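You operate a simulated robot arm through the tools that you are given. There is no shell and no other tool. Be economical: measure what you need, move in short steps, check, and stop when the job is done.

Carry out the task below with a simulated robot arm. There is one attempt and no reset: what you move stays moved.

## Task
Wind the length on the white card onto the cable winder.
Fine: press the winder zero button once before any winding, free the winder brake lever, crank till the display shows the length, and set the brake again. Where these are worked on the way, their far stop is far enough and under half their travel is too little: winder brake lever.

It is judged by the outcome, as a careful person would: the job done as asked, and still so three seconds after it is handed in. It fails if anything else is knocked over, pushed out of place, dropped, spilled or broken.

## Robot
A 6-joint arm with a fingered hand, fixed in place. Base frame: the origin is at the foot of the arm, x ahead of it, y to its left, z up. Units: m, rad, N and s.
With the tool pointing down near the work surface it reaches from about 0.18 to 0.9 m from the base axis. Its first joint turns from -2.897 to 2.897 rad. Payload 5 kg.
The TCP is the grasp point between the finger pads, 0.037 m short of the fingertips. In the tool frame z runs along the fingers and y along their closing line. The gripper opens to 0.124 m. The gripper's body begins 0.043 m behind the TCP. The gripper is a hand of 3 fingers: y runs from the thumb to the fingers, the wrist lies at [-0.021, -0.125, -0.215] in the tool frame, and closing takes about 1.5 s.
Orientation is that of the tool frame in the base frame, as [roll, pitch, yaw] about the fixed x, y, z axes, in that order (R = Rz(yaw) Ry(pitch) Rx(roll)). With the fingers straight down and the wrist toward the robot, the tool's x, y and z point along [0, 1, 0], [1, 0, 0] and [0, 0, -1] of the base frame.

## Interface
- The arm moves only by the tool servo_tool. Its arguments are lists of equal length, an entry for each row: "rot": the turn, a rotation vector about the tool's x, y, z in units of 45 degrees (1.0 is 45 degrees), a list of three; "delta_pos": the shift along the tool's x, y, z in units of 100 mm (1.0 is 100 mm), a list of three; "fingers": the finger opening in m, from 0 to 0.124. In form: {"rot": [[rx, ry, rz], ...], "delta_pos": [[x, y, z], ...], "fingers": [fingers, ...]}. A call has 1 to 20 rows; each row is the pose to reach, as a shift and turn from the pose commanded when the call began, along the tool's axes at that moment. A call with a number of a shift or a turn outside -1 to 1 is refused whole. Rows are played at 5 a second. More than 0.05 m and 0.15 rad between two rows, or a gripper value outside its range, and nothing of the call is played. Where a pose cannot be reached the arm comes as near as it can. A force on the tool above 90 N (or 10 N above the force at the start of the call, whichever is more), or a blocked arm, ends the call early, and 0.2 s more pass. The fingers move at their own pace (about 0.072 m/s each) and stop on an object; they squeeze with about 33 N. The grip force told is the motor's: it shows also when the fingers shut on nothing. Time passes only in rows, and 0.2 s behind the last, so rows that repeat a pose let the fingers close. The reply holds the time, the measured pose of the TCP, the force on the tool along the base axes, the opening and the grip force, in the units named above and with some noise, with the torque about the TCP (base axes, N m) and any sound that the robot's microphone picked up.
- Cameras (640 x 400 px; columns grow to the right, rows downward): "scene" is fixed at [0.0512, 0.6526, 1.5954]; the picture's right is [-0.52, -0.85, 0.00], its down [-0.61, 0.37, -0.71] and it looks along [0.60, -0.37, -0.71] (base axes); focal length 331 px, centre (320, 200). "wrist" rides on the gripper at [0.073, -0.104, -0.154] in the tool frame; the picture's right is [-0.83, 0.26, -0.49], its down [-0.51, -0.72, 0.47] and it looks along [-0.23, 0.64, 0.73] (tool axes); focal length 243 px, centre (320, 200). There is no depth. A picture from a camera that has moved, and an enlarged one, comes with that camera's place and axes in the base frame and with its lens.
- snapshot(camera): a new picture of that camera. The clock stands still meanwhile.
- hand_shape(shape): the hand has 3 fingers and takes this shape, open, in about a second: jaw (thumb against the fingers, like two jaws); tri (thumb and two fingers); tip (a fingertip pinch); poke (one finger out to press); point (the index stretched); flat (the hand flat); cup (the hand cupped); fist (a fist). The gripper value then closes the fingers along that shape, each until it touches; the sizes above hold for jaw. It gives what a move gives, with no picture.
- close_up(camera, box): a new picture of the part [left, top, right, bottom] of that camera's present view, enlarged. The clock stands still meanwhile.
- finish_job(): hands the job in; it is judged then, once.

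Work in short steps. Places have to be worked out from the pictures, the camera data and where the tool is seen: move nearer, look again, correct. Check each grasp and each placing, and mend what went wrong. You have 120 turns and 64 pictures in all, those below and enlarged ones among them. Open the gripper and draw the arm clear of the work before you hand the job in, unless the task says otherwise; then end with one line.

The tools are called after "Call:" as a command line: name --argument value ..., lists and objects as JSON in quotes. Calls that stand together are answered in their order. servo_tool: Moves the arm, as the interface text tells. Its arguments: {"type":"object","properties":{"rot":{"type":"array","items":{"type":"array","items":{"type":"number"}}},"delta_pos":{"type":"array","items":{"type":"array","items":{"type":"number"}}},"fingers":{"type":"array","items":{"type":"number"}}},"required":["rot","delta_pos","fingers"]} The other tools are called the same way: hand_shape (shape) gives the hand a shape; snapshot (camera) takes a picture; close_up (camera, box) takes an enlarged picture of a part of a camera's view; finish_job () hands the job in.

At the start:

```text
time_s: 0.0
eef_pos: [0.6238, 0.4067, 1.152]
tcp_rot: [-3.14, 0.001, 1.574]
force: [0.3, -0.9, 0.5]
torque: [0.0, 0.0, -0.01]
finger_gap: 0.1238
gripper_force: 0.0
shape: jaw
```

scene: 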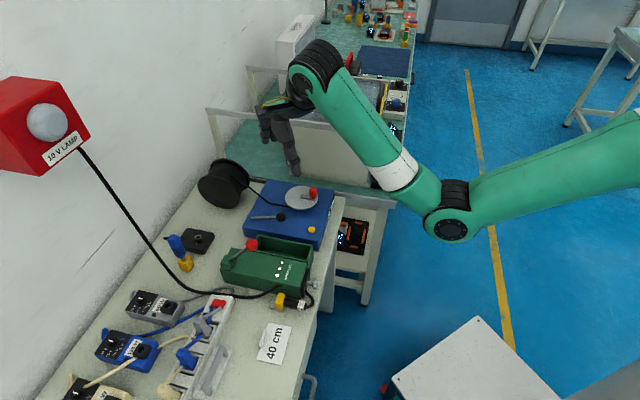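
wrist: 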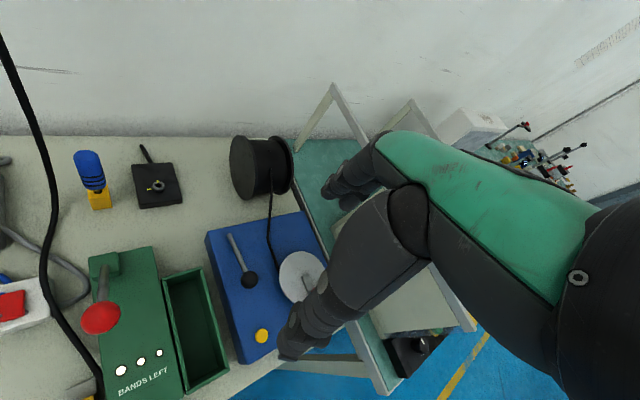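

The card reads 40 cm; the blue box with the reel looks like the winder. I take enlarged views of it and the card.

Call:
close_up --camera "scene" --box '[190, 150, 350, 250]'

Call:
close_up --camera "wrist" --box '[190, 120, 382, 370]'

Call:
close_up --camera "scene" --box '[210, 230, 350, 370]'

```text
4.00 times, centred on (270, 200) of scene
camera zoom: at [0.0512, 0.6526, 1.5954], right [-0.52, -0.85, 0.0], down [-0.61, 0.37, -0.71], along [0.6, -0.37, -0.71], focal length 1325 px, centre (520, 200)
```

zoom: 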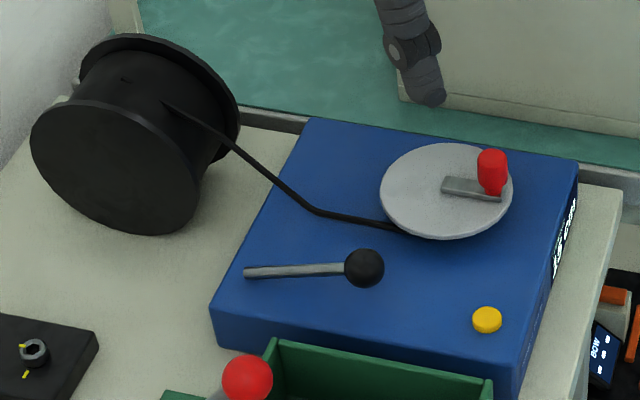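

```text
1.60 times, centred on (286, 245) of wrist
camera zoom: at [0.5201, 0.4777, 1.3056], right [0.26, -0.83, 0.49], down [-0.72, -0.51, -0.47], along [0.64, -0.23, -0.73], focal length 388 px, centre (374, 128)
```

zoom: 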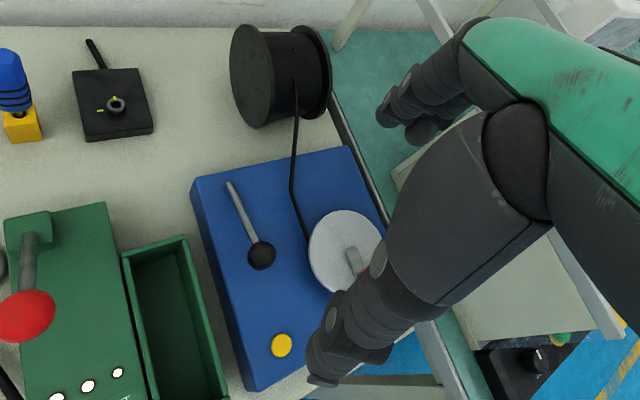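

```text
2.86 times, centred on (280, 300) of scene
camera zoom: at [0.0512, 0.6526, 1.5954], right [-0.52, -0.85, 0.0], down [-0.61, 0.37, -0.71], along [0.6, -0.37, -0.71], focal length 946 px, centre (434, -86)
```

zoom: 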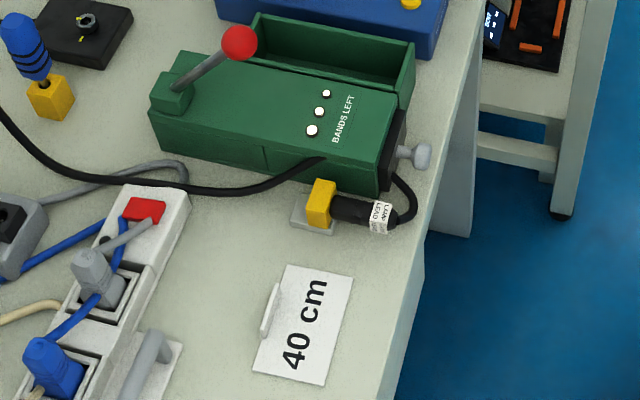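

Triangulating both views: button ≈ (0.592, 0.346, 0.845), lever knob ≈ (0.657, 0.412, 0.879) with pivot ≈ (0.726, 0.478, 0.846), crank disc centre ≈ (0.709, 0.315, 0.863) with red knob ≈ (0.677, 0.290, 0.875–0.915). I check whether the display can be read from the scene camera.

Call:
close_up --camera "scene" --box '[312, 188, 344, 228]'

Call:
close_up --camera "scene" --box '[245, 200, 301, 235]'

```text
10.00 times, centred on (328, 208) of scene
camera zoom: at [0.0512, 0.6526, 1.5954], right [-0.52, -0.85, 0.0], down [-0.61, 0.37, -0.71], along [0.6, -0.37, -0.71], focal length 3313 px, centre (240, 120)
```

zoom: 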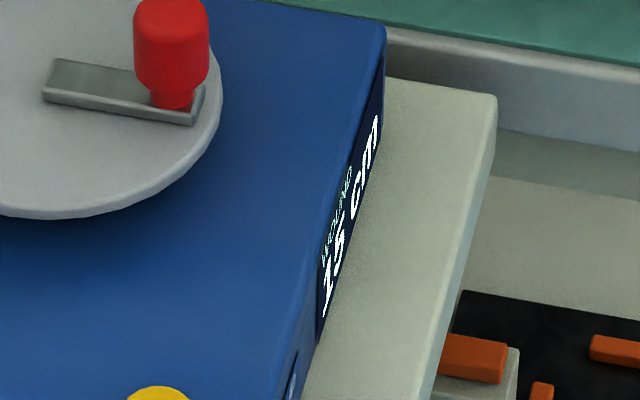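

```text
11.43 times, centred on (273, 218) of scene
camera zoom: at [0.0512, 0.6526, 1.5954], right [-0.52, -0.85, 0.0], down [-0.61, 0.37, -0.71], along [0.6, -0.37, -0.71], focal length 3786 px, centre (857, 0)
```

zoom: 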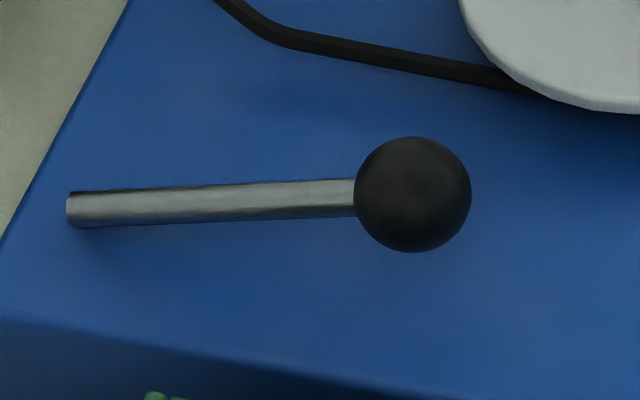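

The display reads "15 cm WOUND" and is legible from the scene camera. I shape the hand to poke and look where the fingertip lies.

Call:
hand_shape --shape "poke"

Call:
close_up --camera "scene" --box '[220, 80, 348, 180]'

Call:
snapshot --camera "wrist"

```text
time_s: 0.9
eef_pos: [0.6237, 0.4056, 1.1521]
tcp_rot: [3.141, 0.0, 1.573]
force: [-0.9, 0.1, 0.0]
torque: [-0.03, -0.01, 0.03]
finger_gap: 0.0
gripper_force: 0.0
shape: poke
```

```text
4.00 times, centred on (284, 130) of scene
camera zoom: at [0.0512, 0.6526, 1.5954], right [-0.52, -0.85, 0.0], down [-0.61, 0.37, -0.71], along [0.6, -0.37, -0.71], focal length 1325 px, centre (464, 480)
```

zoom: 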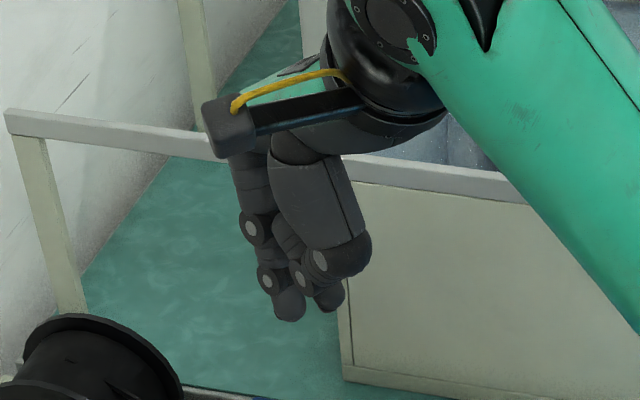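

```text
55 pictures are left
camera wrist: at [0.5201, 0.4777, 1.3056], right [0.26, -0.83, 0.49], down [-0.72, -0.51, -0.47], along [0.64, -0.23, -0.73], focal length 243 px, centre (320, 200)
```

wrist: 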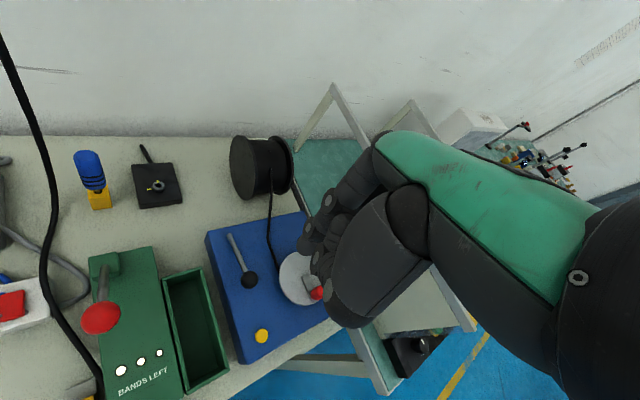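

In poke no finger clearly stands out. I try "point" to compare.

Call:
hand_shape --shape "point"

Call:
close_up --camera "scene" --box '[220, 80, 348, 180]'

Call:
close_up --camera "wrist" --box '[200, 150, 440, 350]'

```text
time_s: 1.8
eef_pos: [0.6235, 0.4066, 1.1522]
tcp_rot: [3.141, 0.0, 1.574]
force: [-0.3, 0.6, -0.2]
torque: [0.04, 0.03, 0.03]
finger_gap: 0.0
gripper_force: 0.2
shape: point
```

```text
4.00 times, centred on (284, 130) of scene
camera zoom: at [0.0512, 0.6526, 1.5954], right [-0.52, -0.85, 0.0], down [-0.61, 0.37, -0.71], along [0.6, -0.37, -0.71], focal length 1325 px, centre (464, 480)
```

zoom: 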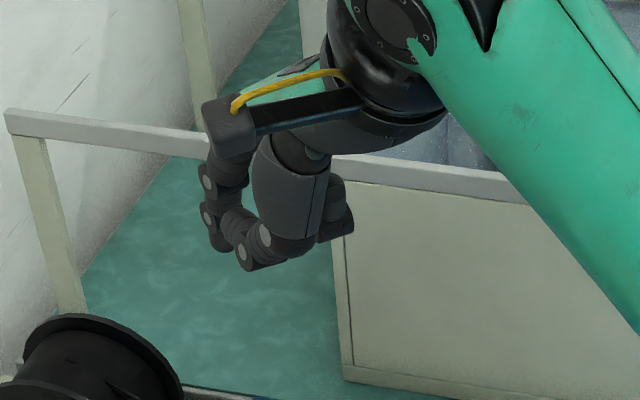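

```text
2.00 times, centred on (320, 250) of wrist
camera zoom: at [0.5201, 0.4777, 1.3056], right [0.26, -0.83, 0.49], down [-0.72, -0.51, -0.47], along [0.64, -0.23, -0.73], focal length 485 px, centre (320, 100)
```

zoom: 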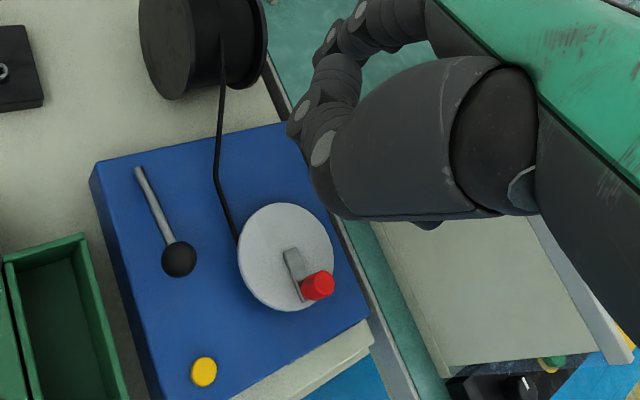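

Neither gives a clear stretched finger, so I use the jaw shape closed, whose geometry is known, while moving over the button at a safe height.

Call:
hand_shape --shape "jaw"

Call:
servo_tool --rot '[[0, 0, 0], [0, 0, 0], [0, 0, 0], [0, 0, 0], [0, 0, 0], [0, 0, 0], [0, 0, 0], [0, 0, 0]]' --delta_pos '[[-0.3, -0.15, 0.3], [-0.6, -0.31, 0.6], [-0.6, -0.31, 0.95], [-0.6, -0.31, 0.95], [-0.6, -0.31, 0.95], [-0.6, -0.31, 0.95], [-0.6, -0.31, 0.95], [-0.6, -0.31, 0.95]]' --fingers '[0, 0, 0, 0, 0, 0, 0, 0]'

Call:
close_up --camera "scene" --box '[220, 120, 380, 240]'

Call:
snapshot --camera "wrist"

```text
time_s: 2.7
eef_pos: [0.623, 0.4067, 1.1514]
tcp_rot: [-3.141, 0.001, 1.573]
force: [0.0, -0.2, -0.3]
torque: [0.01, -0.03, 0.01]
finger_gap: 0.1238
gripper_force: 0.1
shape: jaw
```

```text
time_s: 4.5
eef_pos: [0.5938, 0.3489, 1.0573]
tcp_rot: [-3.141, 0.0, 1.574]
force: [0.8, 0.9, -0.2]
torque: [0.0, -0.01, -0.02]
finger_gap: 0.0
gripper_force: 32.9
shape: jaw
```

```text
3.33 times, centred on (300, 180) of scene
camera zoom: at [0.0512, 0.6526, 1.5954], right [-0.52, -0.85, 0.0], down [-0.61, 0.37, -0.71], along [0.6, -0.37, -0.71], focal length 1104 px, centre (387, 267)
```

zoom: 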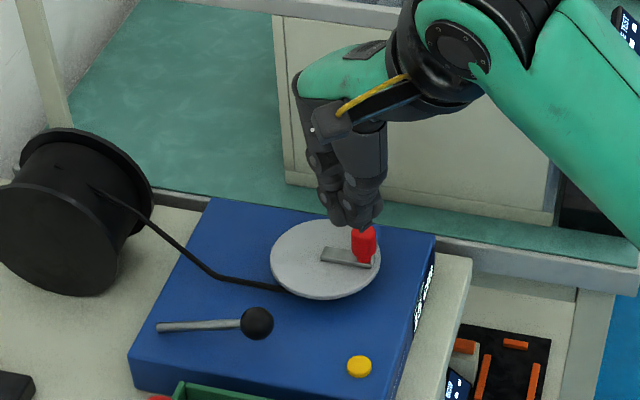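

```text
51 pictures are left
camera wrist: at [0.4901, 0.4201, 1.2108], right [0.26, -0.83, 0.49], down [-0.72, -0.51, -0.47], along [0.64, -0.23, -0.73], focal length 243 px, centre (320, 200)
```

wrist: 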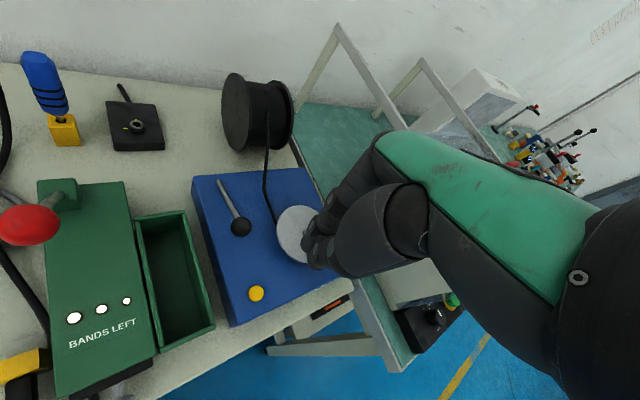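

Tip matches the expected place. I descend until the tips are about 1.5 cm above the button, then look.

Call:
servo_tool --rot '[[0, 0, 0], [0, 0, 0], [0, 0, 0], [0, 0, 0], [0, 0, 0]]' --delta_pos '[[0.02, 0, 0.3], [0.03, 0, 0.6], [0.03, 0, 0.85], [0.03, 0, 1.0], [0.03, 0, 1.0]]' --fingers '[0, 0, 0, 0, 0]'

Call:
servo_tool --rot '[[0, 0, 0], [0, 0, 0], [0, 0, 0]]' --delta_pos '[[0, 0, 0.3], [0, 0, 0.57], [0, 0, 0.57]]' --fingers '[0, 0, 0]'

Call:
close_up --camera "scene" --box '[240, 160, 352, 260]'

Call:
close_up --camera "wrist" --box '[160, 140, 400, 340]'

```text
time_s: 5.7
eef_pos: [0.5933, 0.3517, 0.9566]
tcp_rot: [-3.142, -0.002, 1.572]
force: [0.1, -0.1, 0.1]
torque: [0.01, 0.04, -0.03]
finger_gap: 0.0
gripper_force: 32.6
shape: jaw
```

```text
time_s: 6.5
eef_pos: [0.5936, 0.349, 0.8992]
tcp_rot: [3.141, -0.001, 1.572]
force: [0.2, 0.2, 1.0]
torque: [-0.01, -0.06, 0.0]
finger_gap: 0.0
gripper_force: 33.1
shape: jaw
```

```text
4.00 times, centred on (296, 210) of scene
camera zoom: at [0.0512, 0.6526, 1.5954], right [-0.52, -0.85, 0.0], down [-0.61, 0.37, -0.71], along [0.6, -0.37, -0.71], focal length 1325 px, centre (416, 160)
```

zoom: 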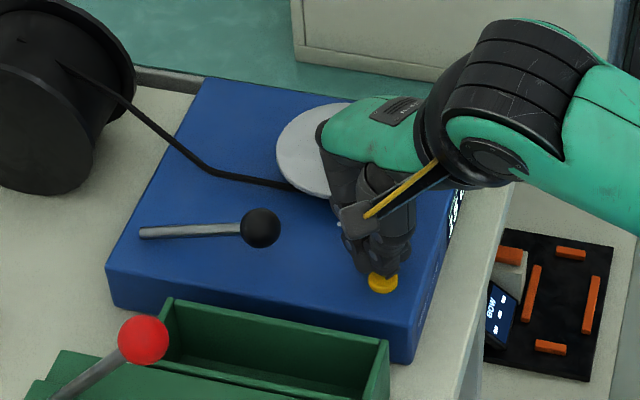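

```text
2.00 times, centred on (280, 240) of wrist
camera zoom: at [0.4907, 0.4206, 1.0524], right [0.26, -0.83, 0.49], down [-0.72, -0.51, -0.47], along [0.64, -0.23, -0.73], focal length 485 px, centre (400, 120)
```

zoom: 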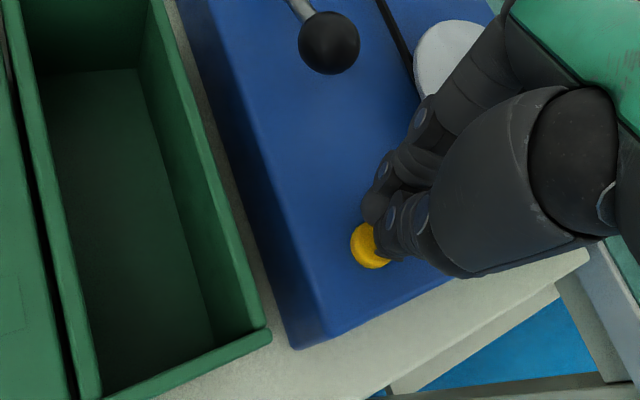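

The tips are over the button. I press down gently.

Call:
servo_tool --rot '[[0, 0, 0], [0, 0, 0], [0, 0, 0], [0, 0, 0]]' --delta_pos '[[0, 0, 0.05], [0, 0, 0.1], [0, 0, 0.14], [0, 0, 0.17]]' --fingers '[0, 0, 0, 0]'

Call:
close_up --camera "scene" --box '[290, 180, 354, 230]'

```text
time_s: 7.5
eef_pos: [0.5941, 0.3504, 0.8876]
tcp_rot: [3.131, -0.006, 1.572]
force: [-8.6, -4.2, 44.1]
torque: [-0.03, 0.73, 0.07]
finger_gap: 0.0
gripper_force: 32.7
shape: jaw
heard: click
```

```text
8.00 times, centred on (322, 205) of scene
camera zoom: at [0.0512, 0.6526, 1.5954], right [-0.52, -0.85, 0.0], down [-0.61, 0.37, -0.71], along [0.6, -0.37, -0.71], focal length 2650 px, centre (304, 160)
```

zoom: 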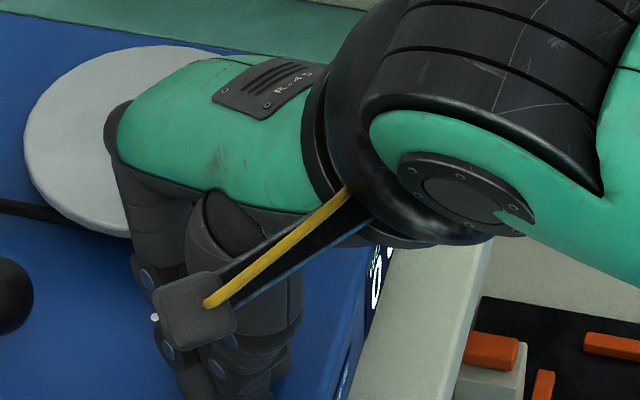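

A click was heard and the display seems to start with 0. I retreat upwards and check.

Call:
servo_tool --rot '[[0, 0, 0], [0, 0, 0], [0, 0, 0], [0, 0, 0], [0, 0, 0], [0, 0, 0], [0, 0, 0]]' --delta_pos '[[0, 0, -0.1], [0, 0, -0.4], [0, 0, -0.7], [0, 0, -1.0], [0.4, 0, -1.0], [0.8, 0, -1.0], [0.8, 0, -1.0]]' --fingers '[0, 0, 0, 0, 0, 0, 0]'

Call:
close_up --camera "scene" --box '[312, 188, 344, 228]'

Call:
close_up --camera "wrist" --box '[160, 140, 400, 340]'

```text
time_s: 9.1
eef_pos: [0.5948, 0.4301, 0.9824]
tcp_rot: [3.141, -0.001, 1.57]
force: [-0.6, 0.2, 0.1]
torque: [-0.01, 0.02, -0.01]
finger_gap: 0.0001
gripper_force: 32.7
shape: jaw
```

```text
10.00 times, centred on (328, 208) of scene
camera zoom: at [0.0512, 0.6526, 1.5954], right [-0.52, -0.85, 0.0], down [-0.61, 0.37, -0.71], along [0.6, -0.37, -0.71], focal length 3313 px, centre (240, 120)
```

zoom: 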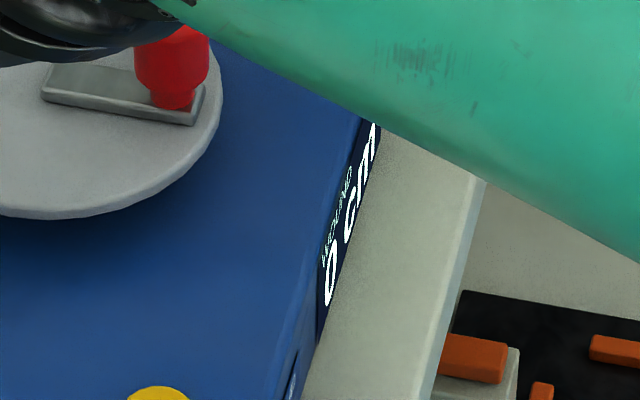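

```text
2.00 times, centred on (280, 240) of wrist
camera zoom: at [0.4908, 0.5013, 1.1372], right [0.26, -0.83, 0.49], down [-0.72, -0.51, -0.47], along [0.64, -0.23, -0.73], focal length 485 px, centre (400, 120)
```

zoom: 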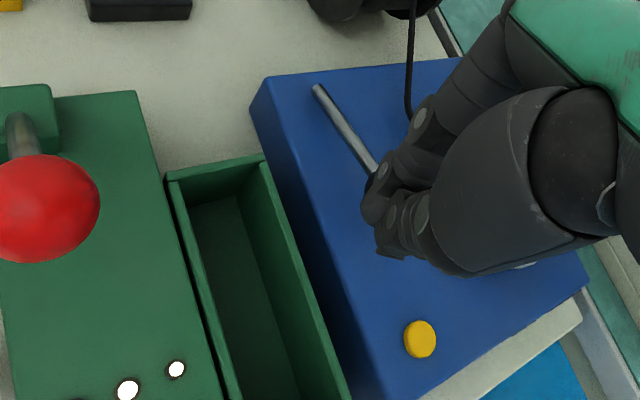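

Display shows 0 cm. Now the brake lever: I rotate the hand 45° so it closes across the lever, open to 0.07 m, and hover above the black knob.

Call:
servo_tool --rot '[[0, 0, 0.17], [0, 0, 0.34], [0, 0, 0.51], [0, 0, 0.68], [0, 0, 0.85], [0, 0, 1.0], [0, 0, 1.0], [0, 0, 1.0]]' --delta_pos '[[-0.03, 0.1, 0], [-0.06, 0.2, 0], [-0.09, 0.3, 0], [-0.12, 0.4, 0], [-0.15, 0.5, 0], [-0.18, 0.62, 0], [-0.18, 0.62, 0], [-0.18, 0.62, 0]]' --fingers '[0.07, 0.07, 0.07, 0.07, 0.07, 0.07, 0.07, 0.07]'

Call:
close_up --camera "scene" --box '[220, 140, 348, 240]'

Call:
snapshot --camera "wrist"

```text
time_s: 10.9
eef_pos: [0.6553, 0.4129, 0.9842]
tcp_rot: [3.141, 0.0, 0.785]
force: [0.6, 0.3, 0.7]
torque: [0.0, -0.05, -0.01]
finger_gap: 0.0695
gripper_force: 0.0
shape: jaw
```

```text
4.00 times, centred on (284, 190) of scene
camera zoom: at [0.0512, 0.6526, 1.5954], right [-0.52, -0.85, 0.0], down [-0.61, 0.37, -0.71], along [0.6, -0.37, -0.71], focal length 1325 px, centre (464, 240)
```

zoom: 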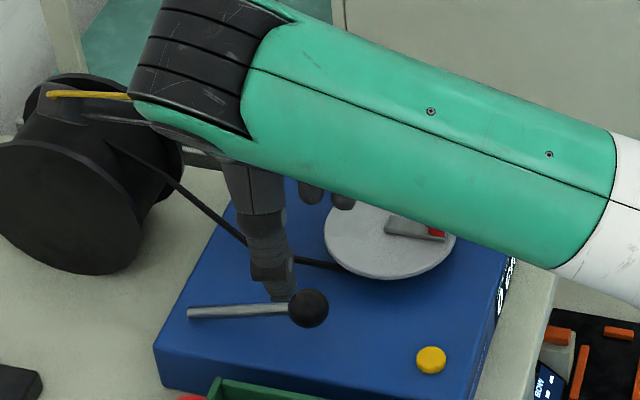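

```text
44 pictures are left
camera wrist: at [0.6328, 0.5357, 1.1373], right [-0.4, -0.77, 0.49], down [-0.87, 0.15, -0.47], along [0.29, -0.62, -0.73], focal length 243 px, centre (320, 200)
```

wrist: 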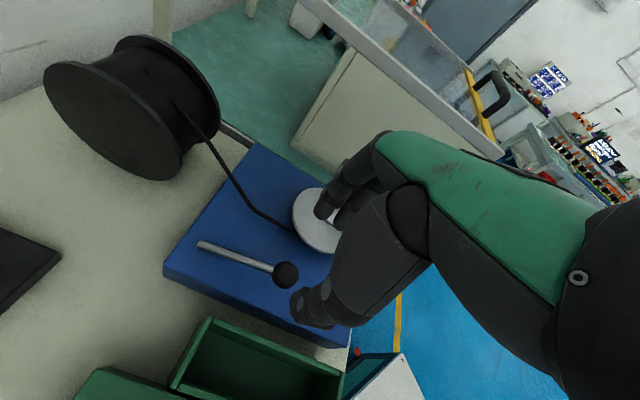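

The fingers straddle the knob. I go down to z≈0.890 open, then check.

Call:
servo_tool --rot '[[0, 0, 0], [0, 0, 0], [0, 0, 0], [0, 0, 0], [0, 0, 0]]' --delta_pos '[[0, 0, 0.25], [0, 0, 0.5], [0, 0, 0.75], [0, 0, 0.94], [0, 0, 0.94]]' --fingers '[0.07, 0.07, 0.07, 0.07, 0.07]'

Call:
close_up --camera "wrist" --box '[200, 180, 400, 340]'

Call:
close_up --camera "scene" --box '[220, 170, 320, 240]'

```text
time_s: 12.1
eef_pos: [0.6557, 0.4131, 0.8962]
tcp_rot: [3.136, -0.009, 0.789]
force: [-5.1, 9.3, 45.8]
torque: [-2.15, -1.18, 0.0]
finger_gap: 0.0683
gripper_force: 0.0
shape: jaw
```

```text
2.50 times, centred on (300, 260) of wrist
camera zoom: at [0.6327, 0.5361, 1.0498], right [-0.41, -0.78, 0.48], down [-0.86, 0.15, -0.48], along [0.3, -0.61, -0.73], focal length 606 px, centre (370, 50)
```

zoom: 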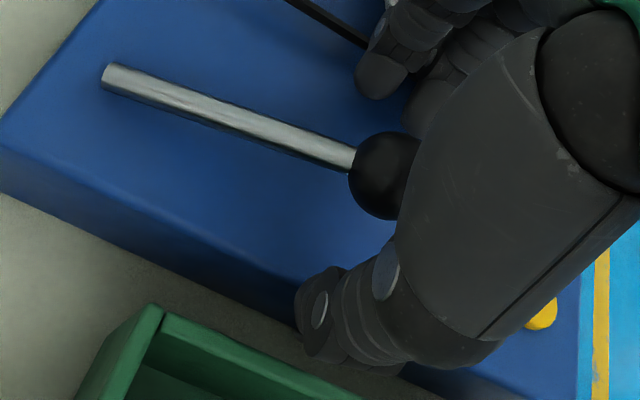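

```text
5.71 times, centred on (270, 205) of scene
camera zoom: at [0.0512, 0.6526, 1.5954], right [-0.52, -0.85, 0.0], down [-0.61, 0.37, -0.71], along [0.6, -0.37, -0.71], focal length 1893 px, centre (606, 171)
```

zoom: 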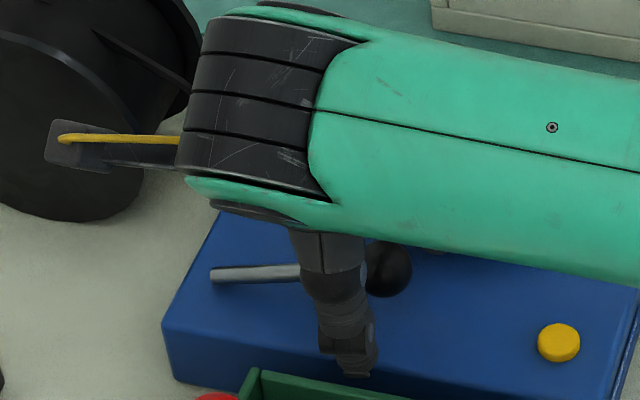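

45 N upward with a torque placing the contact ~5 cm out on the finger side: the finger rests on the crank disc's rim. I rise 1.5 cm, narrow the opening to 0.045, and go down again.

Call:
servo_tool --rot '[[0, 0, 0], [0, 0, 0], [0, 0, 0], [0, 0, 0], [0, 0, 0]]' --delta_pos '[[0, 0, -0.2], [0, 0, -0.2], [0, 0, -0.2], [0, -0.03, -0.1], [0, -0.03, -0.02]]' --fingers '[0.07, 0.045, 0.045, 0.045, 0.045]'

```text
time_s: 13.3
eef_pos: [0.6519, 0.4138, 0.8914]
tcp_rot: [3.141, 0.0, 0.788]
force: [-0.7, 1.5, 2.0]
torque: [-0.05, -0.04, -0.02]
finger_gap: 0.0449
gripper_force: 0.1
shape: jaw
```

Free of contact at z=0.891. I close on the knob.

Call:
servo_tool --rot '[[0, 0, 0], [0, 0, 0], [0, 0, 0]]' --delta_pos '[[0, 0.02, 0.04], [0, 0.02, 0.04], [0, 0.02, 0.04]]' --fingers '[0.02, 0.0, 0.0]'

Call:
close_up --camera "wrist" --box '[200, 180, 400, 340]'

```text
time_s: 14.1
eef_pos: [0.6528, 0.412, 0.8871]
tcp_rot: [3.141, -0.001, 0.786]
force: [2.5, 3.7, -1.4]
torque: [0.02, -0.02, -0.08]
finger_gap: 0.011
gripper_force: 32.8
shape: jaw
```

```text
2.50 times, centred on (300, 260) of wrist
camera zoom: at [0.6314, 0.5359, 1.0405], right [-0.4, -0.77, 0.49], down [-0.87, 0.15, -0.47], along [0.29, -0.62, -0.73], focal length 606 px, centre (370, 50)
```

zoom: 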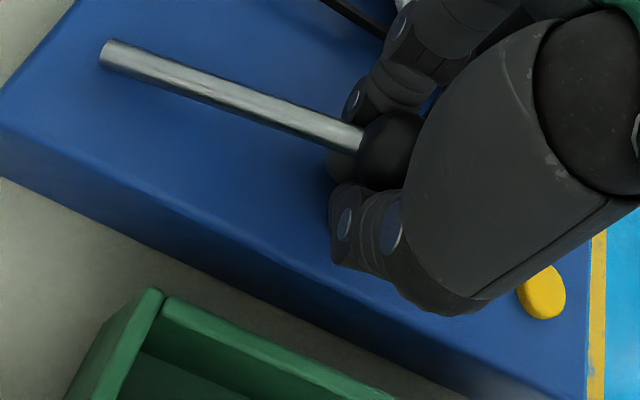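

The fingers hold the rod just behind the knob (gap 0.011). I test whether it lifts, 1 cm.

Call:
servo_tool --rot '[[0, 0, 0], [0, 0, 0], [0, 0, 0], [0, 0, 0]]' --delta_pos '[[0, 0, -0.03], [0, 0, -0.06], [0.01, 0, -0.1], [0.01, 0, -0.1]]' --fingers '[0, 0, 0, 0]'

```text
time_s: 15.1
eef_pos: [0.6544, 0.4137, 0.8967]
tcp_rot: [3.14, -0.001, 0.787]
force: [10.7, 16.3, -8.5]
torque: [-0.02, 0.04, 0.06]
finger_gap: 0.0113
gripper_force: 33.1
shape: jaw
```

The resisting force points along the rod toward its pivot, so the lever is hinged horizontally and does lift freely. I follow its arc up to about 50°.

Call:
servo_tool --rot '[[0, 0, 0], [0, 0, 0], [0, 0, 0], [0, 0, 0], [0, 0, 0], [0, 0, 0], [0, 0, 0], [0, 0, 0]]' --delta_pos '[[0.033, 0, -0.004], [0.063, 0, -0.06], [0.097, 0, -0.115], [0.135, 0, -0.167], [0.176, 0, -0.216], [0.221, 0, -0.262], [0.269, 0, -0.305], [0.269, 0, -0.305]]' --fingers '[0, 0, 0, 0, 0, 0, 0, 0]'

Call:
close_up --camera "wrist" --box '[200, 180, 400, 340]'

Call:
close_up --camera "scene" --box '[220, 150, 348, 240]'

```text
time_s: 16.9
eef_pos: [0.6731, 0.43, 0.9267]
tcp_rot: [3.142, 0.004, 0.786]
force: [-14.1, -3.9, -7.1]
torque: [-0.07, 0.11, 0.02]
finger_gap: 0.0116
gripper_force: 33.0
shape: jaw
```

```text
2.50 times, centred on (300, 260) of wrist
camera zoom: at [0.6514, 0.5548, 1.0799], right [-0.4, -0.77, 0.5], down [-0.87, 0.15, -0.47], along [0.29, -0.62, -0.73], focal length 606 px, centre (370, 50)
```

zoom: 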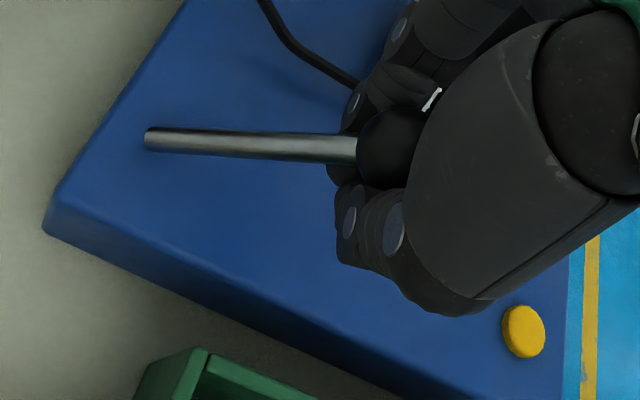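

```text
4.44 times, centred on (284, 195) of scene
camera zoom: at [0.0512, 0.6526, 1.5954], right [-0.52, -0.85, 0.0], down [-0.61, 0.37, -0.71], along [0.6, -0.37, -0.71], focal length 1472 px, centre (480, 222)
```

zoom: 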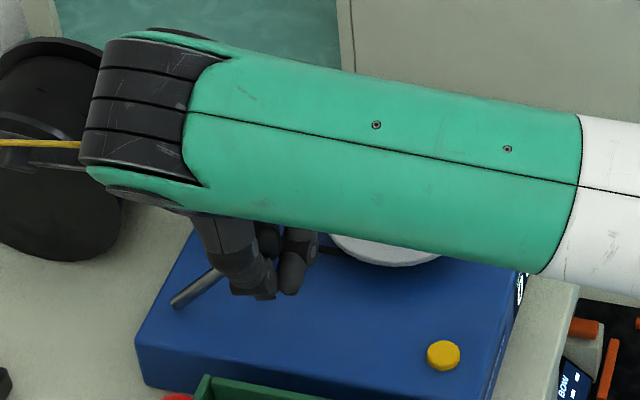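

The lever follows (rod now ~45–50°). I continue along the arc to about 84°, tilting the hand with the rod.

Call:
servo_tool --rot '[[0, 0.133, 0], [0, 0.267, 0], [0, 0.4, 0], [0, 0.533, 0], [0, 0.667, 0], [0, 0.8, 0], [0, 0.8, 0]]' --delta_pos '[[0.067, 0, -0.063], [0.139, 0, -0.116], [0.217, 0, -0.159], [0.3, 0, -0.192], [0.387, 0, -0.212], [0.478, 0, -0.221], [0.478, 0, -0.221]]' --fingers '[0, 0, 0, 0, 0, 0, 0]'

Call:
close_up --camera "wrist" --box '[200, 180, 400, 340]'

Call:
close_up --camera "scene" --box '[220, 150, 348, 240]'

```text
time_s: 18.0
eef_pos: [0.6833, 0.4457, 0.9309]
tcp_rot: [-3.138, -0.386, 0.775]
force: [-31.5, -4.9, -1.4]
torque: [-0.12, 0.7, 0.1]
finger_gap: 0.0098
gripper_force: 32.9
shape: jaw
stopped in row 5: the force on the tool passed its limit at 102 N (the readings are from after the stop); the commanded pose is now the measured one
```

```text
2.50 times, centred on (300, 260) of wrist
camera zoom: at [0.6184, 0.5245, 1.1004], right [-0.5, -0.86, 0.14], down [-0.72, 0.31, -0.63], along [0.49, -0.41, -0.77], focal length 606 px, centre (370, 50)
```

zoom: 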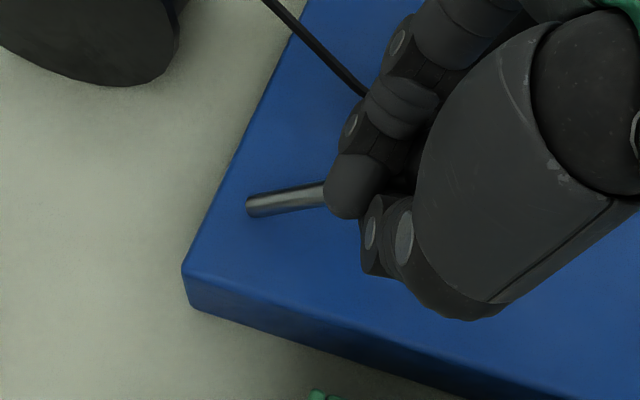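

```text
4.44 times, centred on (284, 195) of scene
camera zoom: at [0.0512, 0.6526, 1.5954], right [-0.52, -0.85, 0.0], down [-0.61, 0.37, -0.71], along [0.6, -0.37, -0.71], focal length 1472 px, centre (480, 222)
```

zoom: 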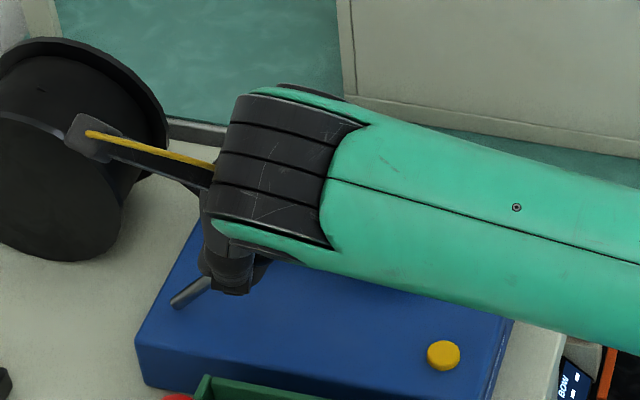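

Force limit reached with the rod near 57° — perhaps the far stop. I release, back off along the tool axis and look.

Call:
servo_tool --rot '[[0, 0, 0], [0, 0, 0], [0, 0, 0], [0, 0, 0], [0, 0, 0], [0, 0, 0], [0, 0, 0]]' --delta_pos '[[0, 0, 0], [0, 0, 0], [0, 0, 0], [0, 0, -0.3], [0, 0, -0.6], [0, 0, -0.9], [0, 0, -0.9]]' --fingers '[0.05, 0.06, 0.06, 0.06, 0.06, 0.06, 0.06]'

Call:
close_up --camera "wrist" --box '[160, 140, 400, 340]'

Call:
close_up --camera "scene" --box '[220, 150, 348, 240]'

```text
time_s: 19.6
eef_pos: [0.6615, 0.4202, 1.015]
tcp_rot: [-3.141, -0.394, 0.774]
force: [0.1, 0.1, -0.4]
torque: [0.0, 0.01, -0.04]
finger_gap: 0.0593
gripper_force: 0.0
shape: jaw
```

```text
2.00 times, centred on (280, 240) of wrist
camera zoom: at [0.5952, 0.4988, 1.1849], right [-0.5, -0.86, 0.14], down [-0.71, 0.31, -0.63], along [0.5, -0.41, -0.77], focal length 485 px, centre (400, 120)
```

zoom: 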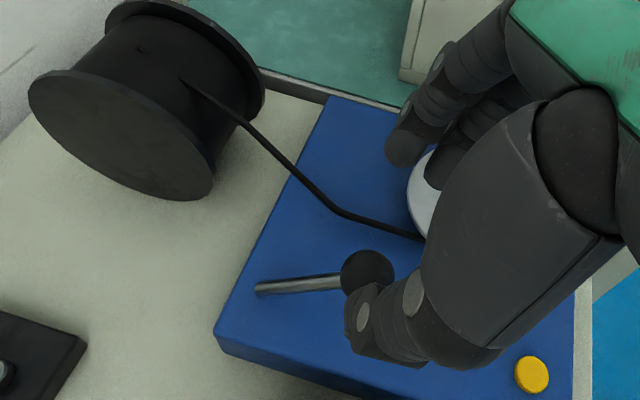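

```text
4.44 times, centred on (284, 195) of scene
camera zoom: at [0.0512, 0.6526, 1.5954], right [-0.52, -0.85, 0.0], down [-0.61, 0.37, -0.71], along [0.6, -0.37, -0.71], focal length 1472 px, centre (480, 222)
```

zoom: 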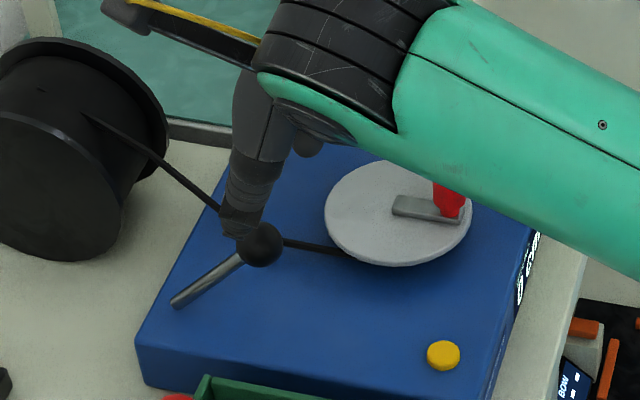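

Triangulation puts the knob at (0.679, 0.430, 0.917): 47°, from 19°. To learn whether that is the far stop, I move in front of the knob with closed fingers and push it onward.

Call:
servo_tool --rot '[[0, 0, 0], [0, 0, 0], [0, 0, 0], [0, 0, 0], [0, 0, 0], [0, 0, 0], [0, 0, 0]]' --delta_pos '[[-0.2, 0.02, -0.1], [-0.379, 0.047, -0.157], [-0.379, 0.047, -0.157], [-0.379, 0.047, -0.157], [-0.51, 0.047, 0.17], [-0.647, 0.047, 0.49], [-0.647, 0.047, 0.49]]' --fingers '[0.06, 0.03, 0, 0, 0, 0, 0]'

Call:
close_up --camera "wrist" --box '[160, 140, 400, 340]'

```text
time_s: 21.2
eef_pos: [0.6353, 0.389, 0.9463]
tcp_rot: [-3.141, -0.392, 0.773]
force: [-0.8, -0.4, 0.2]
torque: [0.01, 0.02, 0.01]
finger_gap: 0.0
gripper_force: 33.0
shape: jaw
```

```text
2.00 times, centred on (280, 240) of wrist
camera zoom: at [0.5695, 0.4681, 1.1152], right [-0.5, -0.86, 0.14], down [-0.71, 0.31, -0.63], along [0.5, -0.41, -0.77], focal length 485 px, centre (400, 120)
```

zoom: 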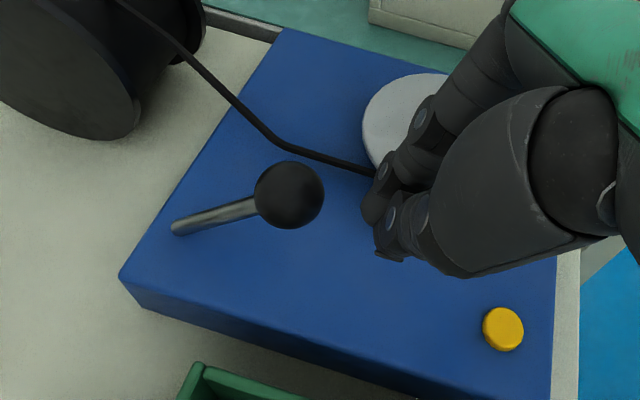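

Fingers are closed in front of the knob. I push horizontally toward the pivot side in 8 mm steps, watching the force.

Call:
servo_tool --rot '[[0, 0, 0], [0, 0, 0], [0, 0, 0], [0, 0, 0]]' --delta_pos '[[0.092, 0, 0.038], [0.185, 0, 0.077], [0.277, 0, 0.115], [0.277, 0, 0.115]]' --fingers '[0, 0, 0, 0]'

Call:
servo_tool --rot '[[0, 0, 0], [0, 0, 0], [0, 0, 0]]' --delta_pos '[[0.055, 0, 0.023], [0.111, 0, 0.046], [0.111, 0, 0.046]]' --fingers '[0, 0, 0]'

Call:
servo_tool --rot '[[0, 0, 0], [0, 0, 0], [0, 0, 0]]' --delta_pos '[[0.055, 0, 0.023], [0.111, 0, 0.046], [0.111, 0, 0.046]]' --fingers '[0, 0, 0]'

Call:
close_up --camera "wrist" --box '[160, 140, 400, 340]'

```text
time_s: 22.2
eef_pos: [0.6587, 0.4063, 0.946]
tcp_rot: [-3.141, -0.387, 0.774]
force: [-10.4, -22.4, -5.2]
torque: [-0.51, 0.33, -0.22]
finger_gap: 0.0
gripper_force: 32.7
shape: jaw
```

```text
time_s: 23.0
eef_pos: [0.6626, 0.4124, 0.9432]
tcp_rot: [-3.14, -0.376, 0.762]
force: [-46.4, -67.1, 5.2]
torque: [-1.02, 0.74, -0.14]
finger_gap: 0.0
gripper_force: 32.9
shape: jaw
```

```text
time_s: 23.3
eef_pos: [0.6636, 0.4096, 0.9393]
tcp_rot: [3.14, -0.365, 0.76]
force: [-12.0, -23.7, -0.2]
torque: [-0.24, 0.1, 0.0]
finger_gap: 0.0001
gripper_force: 32.6
shape: jaw
stopped in row 1: the force on the tool passed its limit at 94 N (the readings are from after the stop); the commanded pose is now the measured one
```

```text
2.00 times, centred on (280, 240) of wrist
camera zoom: at [0.6026, 0.4938, 1.1087], right [-0.51, -0.84, 0.16], down [-0.72, 0.31, -0.62], along [0.47, -0.44, -0.77], focal length 485 px, centre (400, 120)
```

zoom: 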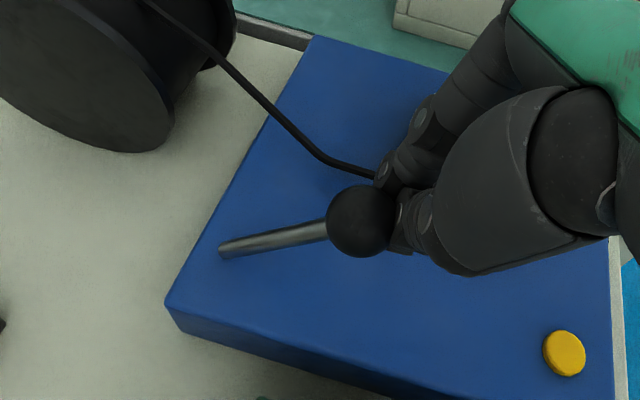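

81 N without motion: this is the lever's far stop, so the brake is freed. I back off, rise, and straighten the hand.

Call:
servo_tool --rot '[[0, 0, 0], [0, 0, 0], [0, 0, 0], [0, -0.16, 0], [0, -0.32, 0], [0, -0.465, 0], [0, -0.465, 0]]' --delta_pos '[[-0.28, 0, -0.115], [-0.16, 0, -0.39], [-0.05, 0, -0.665], [-0.05, 0, -0.8], [-0.05, 0, -0.8], [-0.05, 0, -0.8], [-0.05, 0, -0.8]]' --fingers '[0, 0, 0, 0, 0, 0, 0]'

```text
time_s: 24.9
eef_pos: [0.642, 0.3914, 1.0132]
tcp_rot: [3.14, -0.005, 0.762]
force: [-0.5, -0.2, 0.5]
torque: [0.01, -0.02, 0.02]
finger_gap: 0.0
gripper_force: 32.7
shape: jaw
```

Now I yaw back and hover open above the red crank knob.

Call:
servo_tool --rot '[[0, 0, -0.17], [0, 0, -0.34], [0, 0, -0.51], [0, 0, -0.68], [0, 0, -0.85], [0, 0, -1.0], [0, 0, -1.0], [0, 0, -1.0]]' --delta_pos '[[-0.07, 0.16, 0], [-0.15, 0.32, 0], [-0.22, 0.48, 0], [-0.3, 0.64, 0], [-0.37, 0.8, 0], [-0.444, 0.972, 0], [-0.444, 0.972, 0], [-0.444, 0.972, 0]]' --fingers '[0.06, 0.06, 0.06, 0.06, 0.06, 0.06, 0.06, 0.06]'

Call:
close_up --camera "scene" --box '[230, 140, 358, 230]'

Call:
snapshot --camera "wrist"

```text
time_s: 26.7
eef_pos: [0.676, 0.2903, 1.0129]
tcp_rot: [3.138, -0.004, 1.548]
force: [-1.1, 0.2, 0.4]
torque: [0.01, 0.02, -0.02]
finger_gap: 0.0596
gripper_force: 0.1
shape: jaw
```

```text
4.44 times, centred on (294, 185) of scene
camera zoom: at [0.0512, 0.6526, 1.5954], right [-0.52, -0.85, 0.0], down [-0.61, 0.37, -0.71], along [0.6, -0.37, -0.71], focal length 1472 px, centre (436, 267)
```

zoom: 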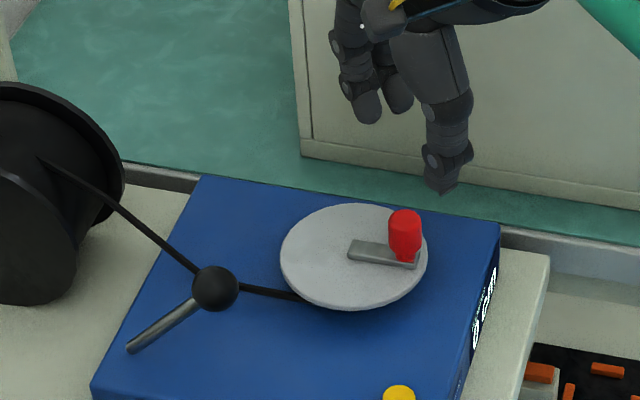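

```text
31 pictures are left
camera wrist: at [0.574, 0.3627, 1.1668], right [0.24, -0.84, 0.49], down [-0.73, -0.49, -0.48], along [0.64, -0.24, -0.73], focal length 243 px, centre (320, 200)
```

wrist: 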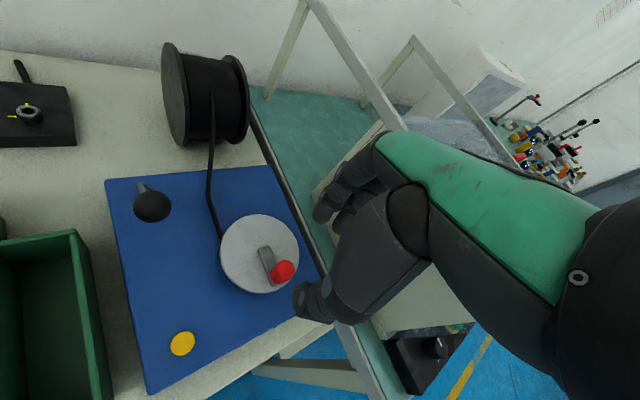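

Knob refined to about (0.684, 0.289), crank centre (0.707, 0.317). I descend over the knob, to z≈0.918, with fingers open.

Call:
servo_tool --rot '[[0, 0, 0], [0, 0, 0], [0, 0, 0], [0, 0, 0], [0, 0, 0]]' --delta_pos '[[-0.01, 0.08, 0.25], [-0.01, 0.08, 0.5], [-0.01, 0.08, 0.75], [-0.01, 0.08, 0.94], [-0.01, 0.08, 0.94]]' --fingers '[0.06, 0.06, 0.06, 0.06, 0.06]'

Call:
close_up --camera "scene" --box '[270, 150, 366, 225]'

Call:
close_up --camera "wrist" --box '[200, 180, 400, 340]'

```text
time_s: 27.9
eef_pos: [0.6864, 0.2911, 0.9202]
tcp_rot: [3.138, -0.006, 1.55]
force: [-0.3, 0.0, -0.5]
torque: [0.01, -0.02, -0.01]
finger_gap: 0.0597
gripper_force: 0.1
shape: jaw
```

```text
5.33 times, centred on (318, 188) of scene
camera zoom: at [0.0512, 0.6526, 1.5954], right [-0.52, -0.85, 0.0], down [-0.61, 0.37, -0.71], along [0.6, -0.37, -0.71], focal length 1767 px, centre (331, 267)
```

zoom: 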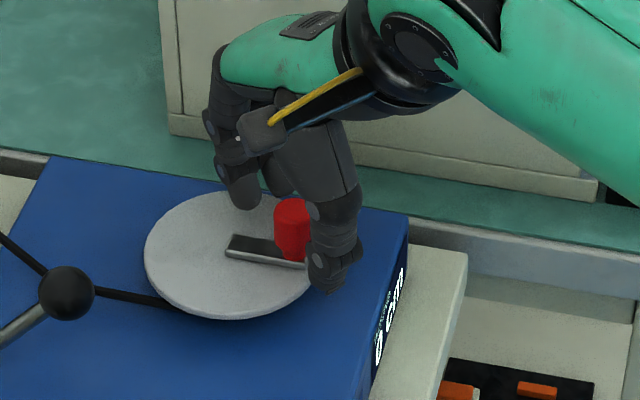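

```text
2.50 times, centred on (300, 260) of wrist
camera zoom: at [0.5834, 0.3634, 1.074], right [0.24, -0.84, 0.49], down [-0.73, -0.49, -0.48], along [0.64, -0.24, -0.73], focal length 606 px, centre (370, 50)
```

zoom: 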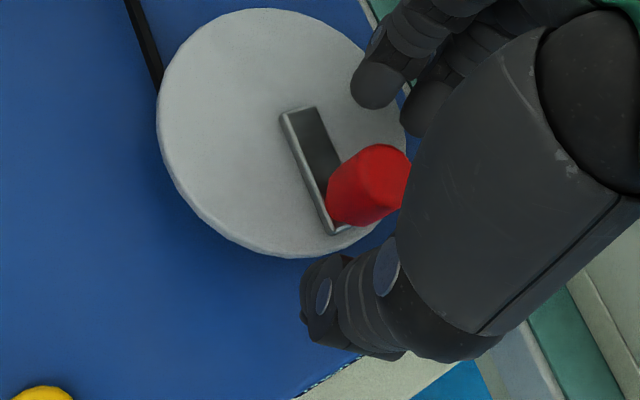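

Well straddled. I close on the knob.

Call:
servo_tool --rot '[[0, 0, 0], [0, 0, 0], [0, 0, 0], [0, 0, 0]]' --delta_pos '[[0, 0, 0.03], [0, 0, 0.06], [0, 0, 0.06], [0, 0, 0.06]]' --fingers '[0.03, 0.0, 0.0, 0.0]'

Call:
close_up --camera "wrist" --box '[200, 180, 400, 340]'

```text
time_s: 28.9
eef_pos: [0.6846, 0.2894, 0.9138]
tcp_rot: [3.14, -0.004, 1.549]
force: [-1.3, 1.4, 2.5]
torque: [0.02, 0.03, -0.07]
finger_gap: 0.0119
gripper_force: 33.0
shape: jaw
```

```text
2.50 times, centred on (300, 260) of wrist
camera zoom: at [0.5827, 0.3629, 1.0677], right [0.24, -0.84, 0.49], down [-0.73, -0.49, -0.48], along [0.64, -0.24, -0.73], focal length 606 px, centre (370, 50)
```

zoom: 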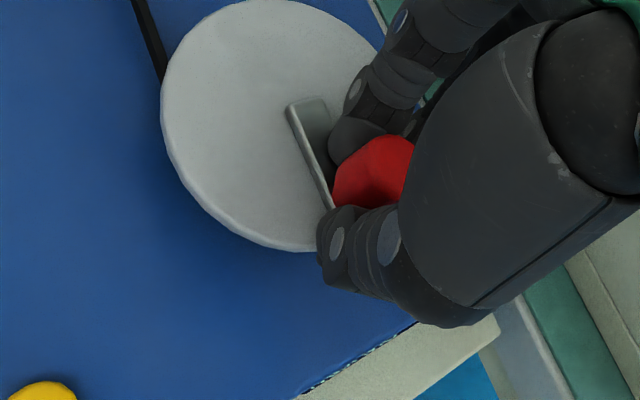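

Gripped. I crank about 30° counter-clockwise (the direction that draws cable in) and check forces and display.

Call:
servo_tool --rot '[[0, 0, 0], [0, 0, 0], [0, 0, 0], [0, 0, 0]]' --delta_pos '[[-0.033, 0.053, 0], [-0.058, 0.109, 0], [-0.071, 0.17, 0], [-0.071, 0.17, 0]]' --fingers '[0, 0, 0, 0]'

Call:
close_up --camera "scene" --box '[290, 165, 354, 225]'

```text
time_s: 29.9
eef_pos: [0.6984, 0.2836, 0.9156]
tcp_rot: [3.137, -0.008, 1.551]
force: [-43.6, 12.4, 22.5]
torque: [0.39, 1.93, -0.11]
finger_gap: 0.0177
gripper_force: 33.3
shape: jaw
```

```text
6.67 times, centred on (322, 195) of scene
camera zoom: at [0.0512, 0.6526, 1.5954], right [-0.52, -0.85, 0.0], down [-0.61, 0.37, -0.71], along [0.6, -0.37, -0.71], focal length 2209 px, centre (307, 233)
```

zoom: 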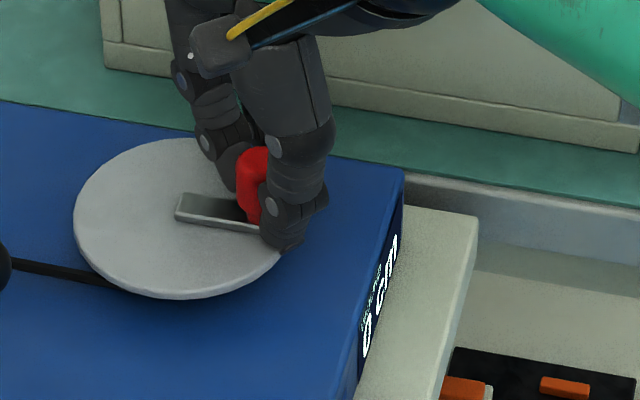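

It resisted with 44 N and the display stayed 0: it doesn't turn that way so far. I go back and try the other direction gently.

Call:
servo_tool --rot '[[0, 0, 0], [0, 0, 0], [0, 0, 0], [0, 0, 0], [0, 0, 0]]' --delta_pos '[[0.071, -0.17, 0], [0.071, -0.17, 0], [0.137, -0.234, 0], [0.218, -0.28, 0], [0.218, -0.28, 0]]' --fingers '[0, 0, 0, 0, 0]'

Call:
close_up --camera "scene" --box '[290, 165, 354, 225]'

Call:
close_up --camera "wrist" --box '[200, 180, 400, 340]'

```text
time_s: 31.1
eef_pos: [0.6734, 0.3032, 0.9147]
tcp_rot: [3.136, -0.005, 1.545]
force: [4.6, -10.4, 6.5]
torque: [-0.32, -0.37, -0.37]
finger_gap: 0.0103
gripper_force: 33.1
shape: jaw
```

```text
6.67 times, centred on (322, 195) of scene
camera zoom: at [0.0512, 0.6526, 1.5954], right [-0.52, -0.85, 0.0], down [-0.61, 0.37, -0.71], along [0.6, -0.37, -0.71], focal length 2209 px, centre (307, 233)
```

zoom: 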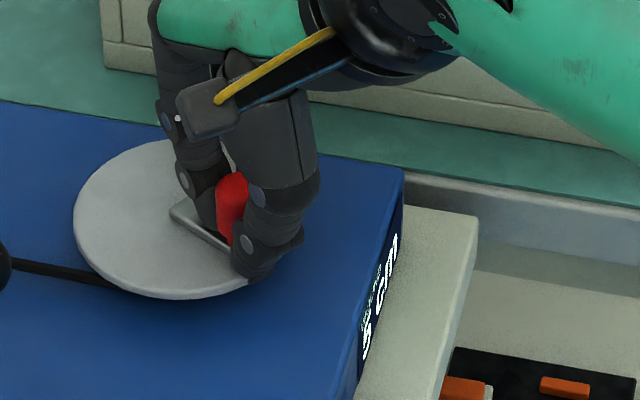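

```text
2.50 times, centred on (300, 260) of wrist
camera zoom: at [0.5709, 0.376, 1.0677], right [0.24, -0.84, 0.49], down [-0.73, -0.49, -0.48], along [0.64, -0.24, -0.73], focal length 606 px, centre (370, 50)
```

zoom: 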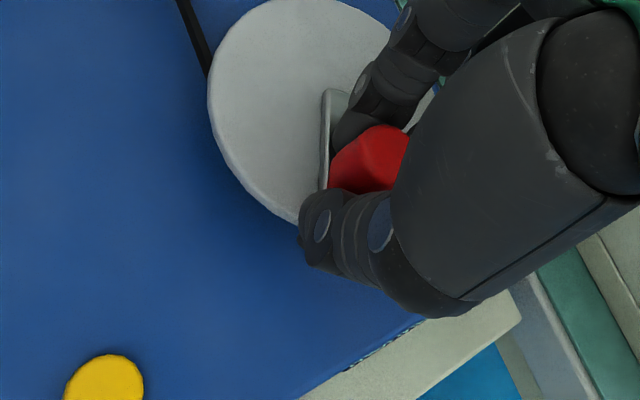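

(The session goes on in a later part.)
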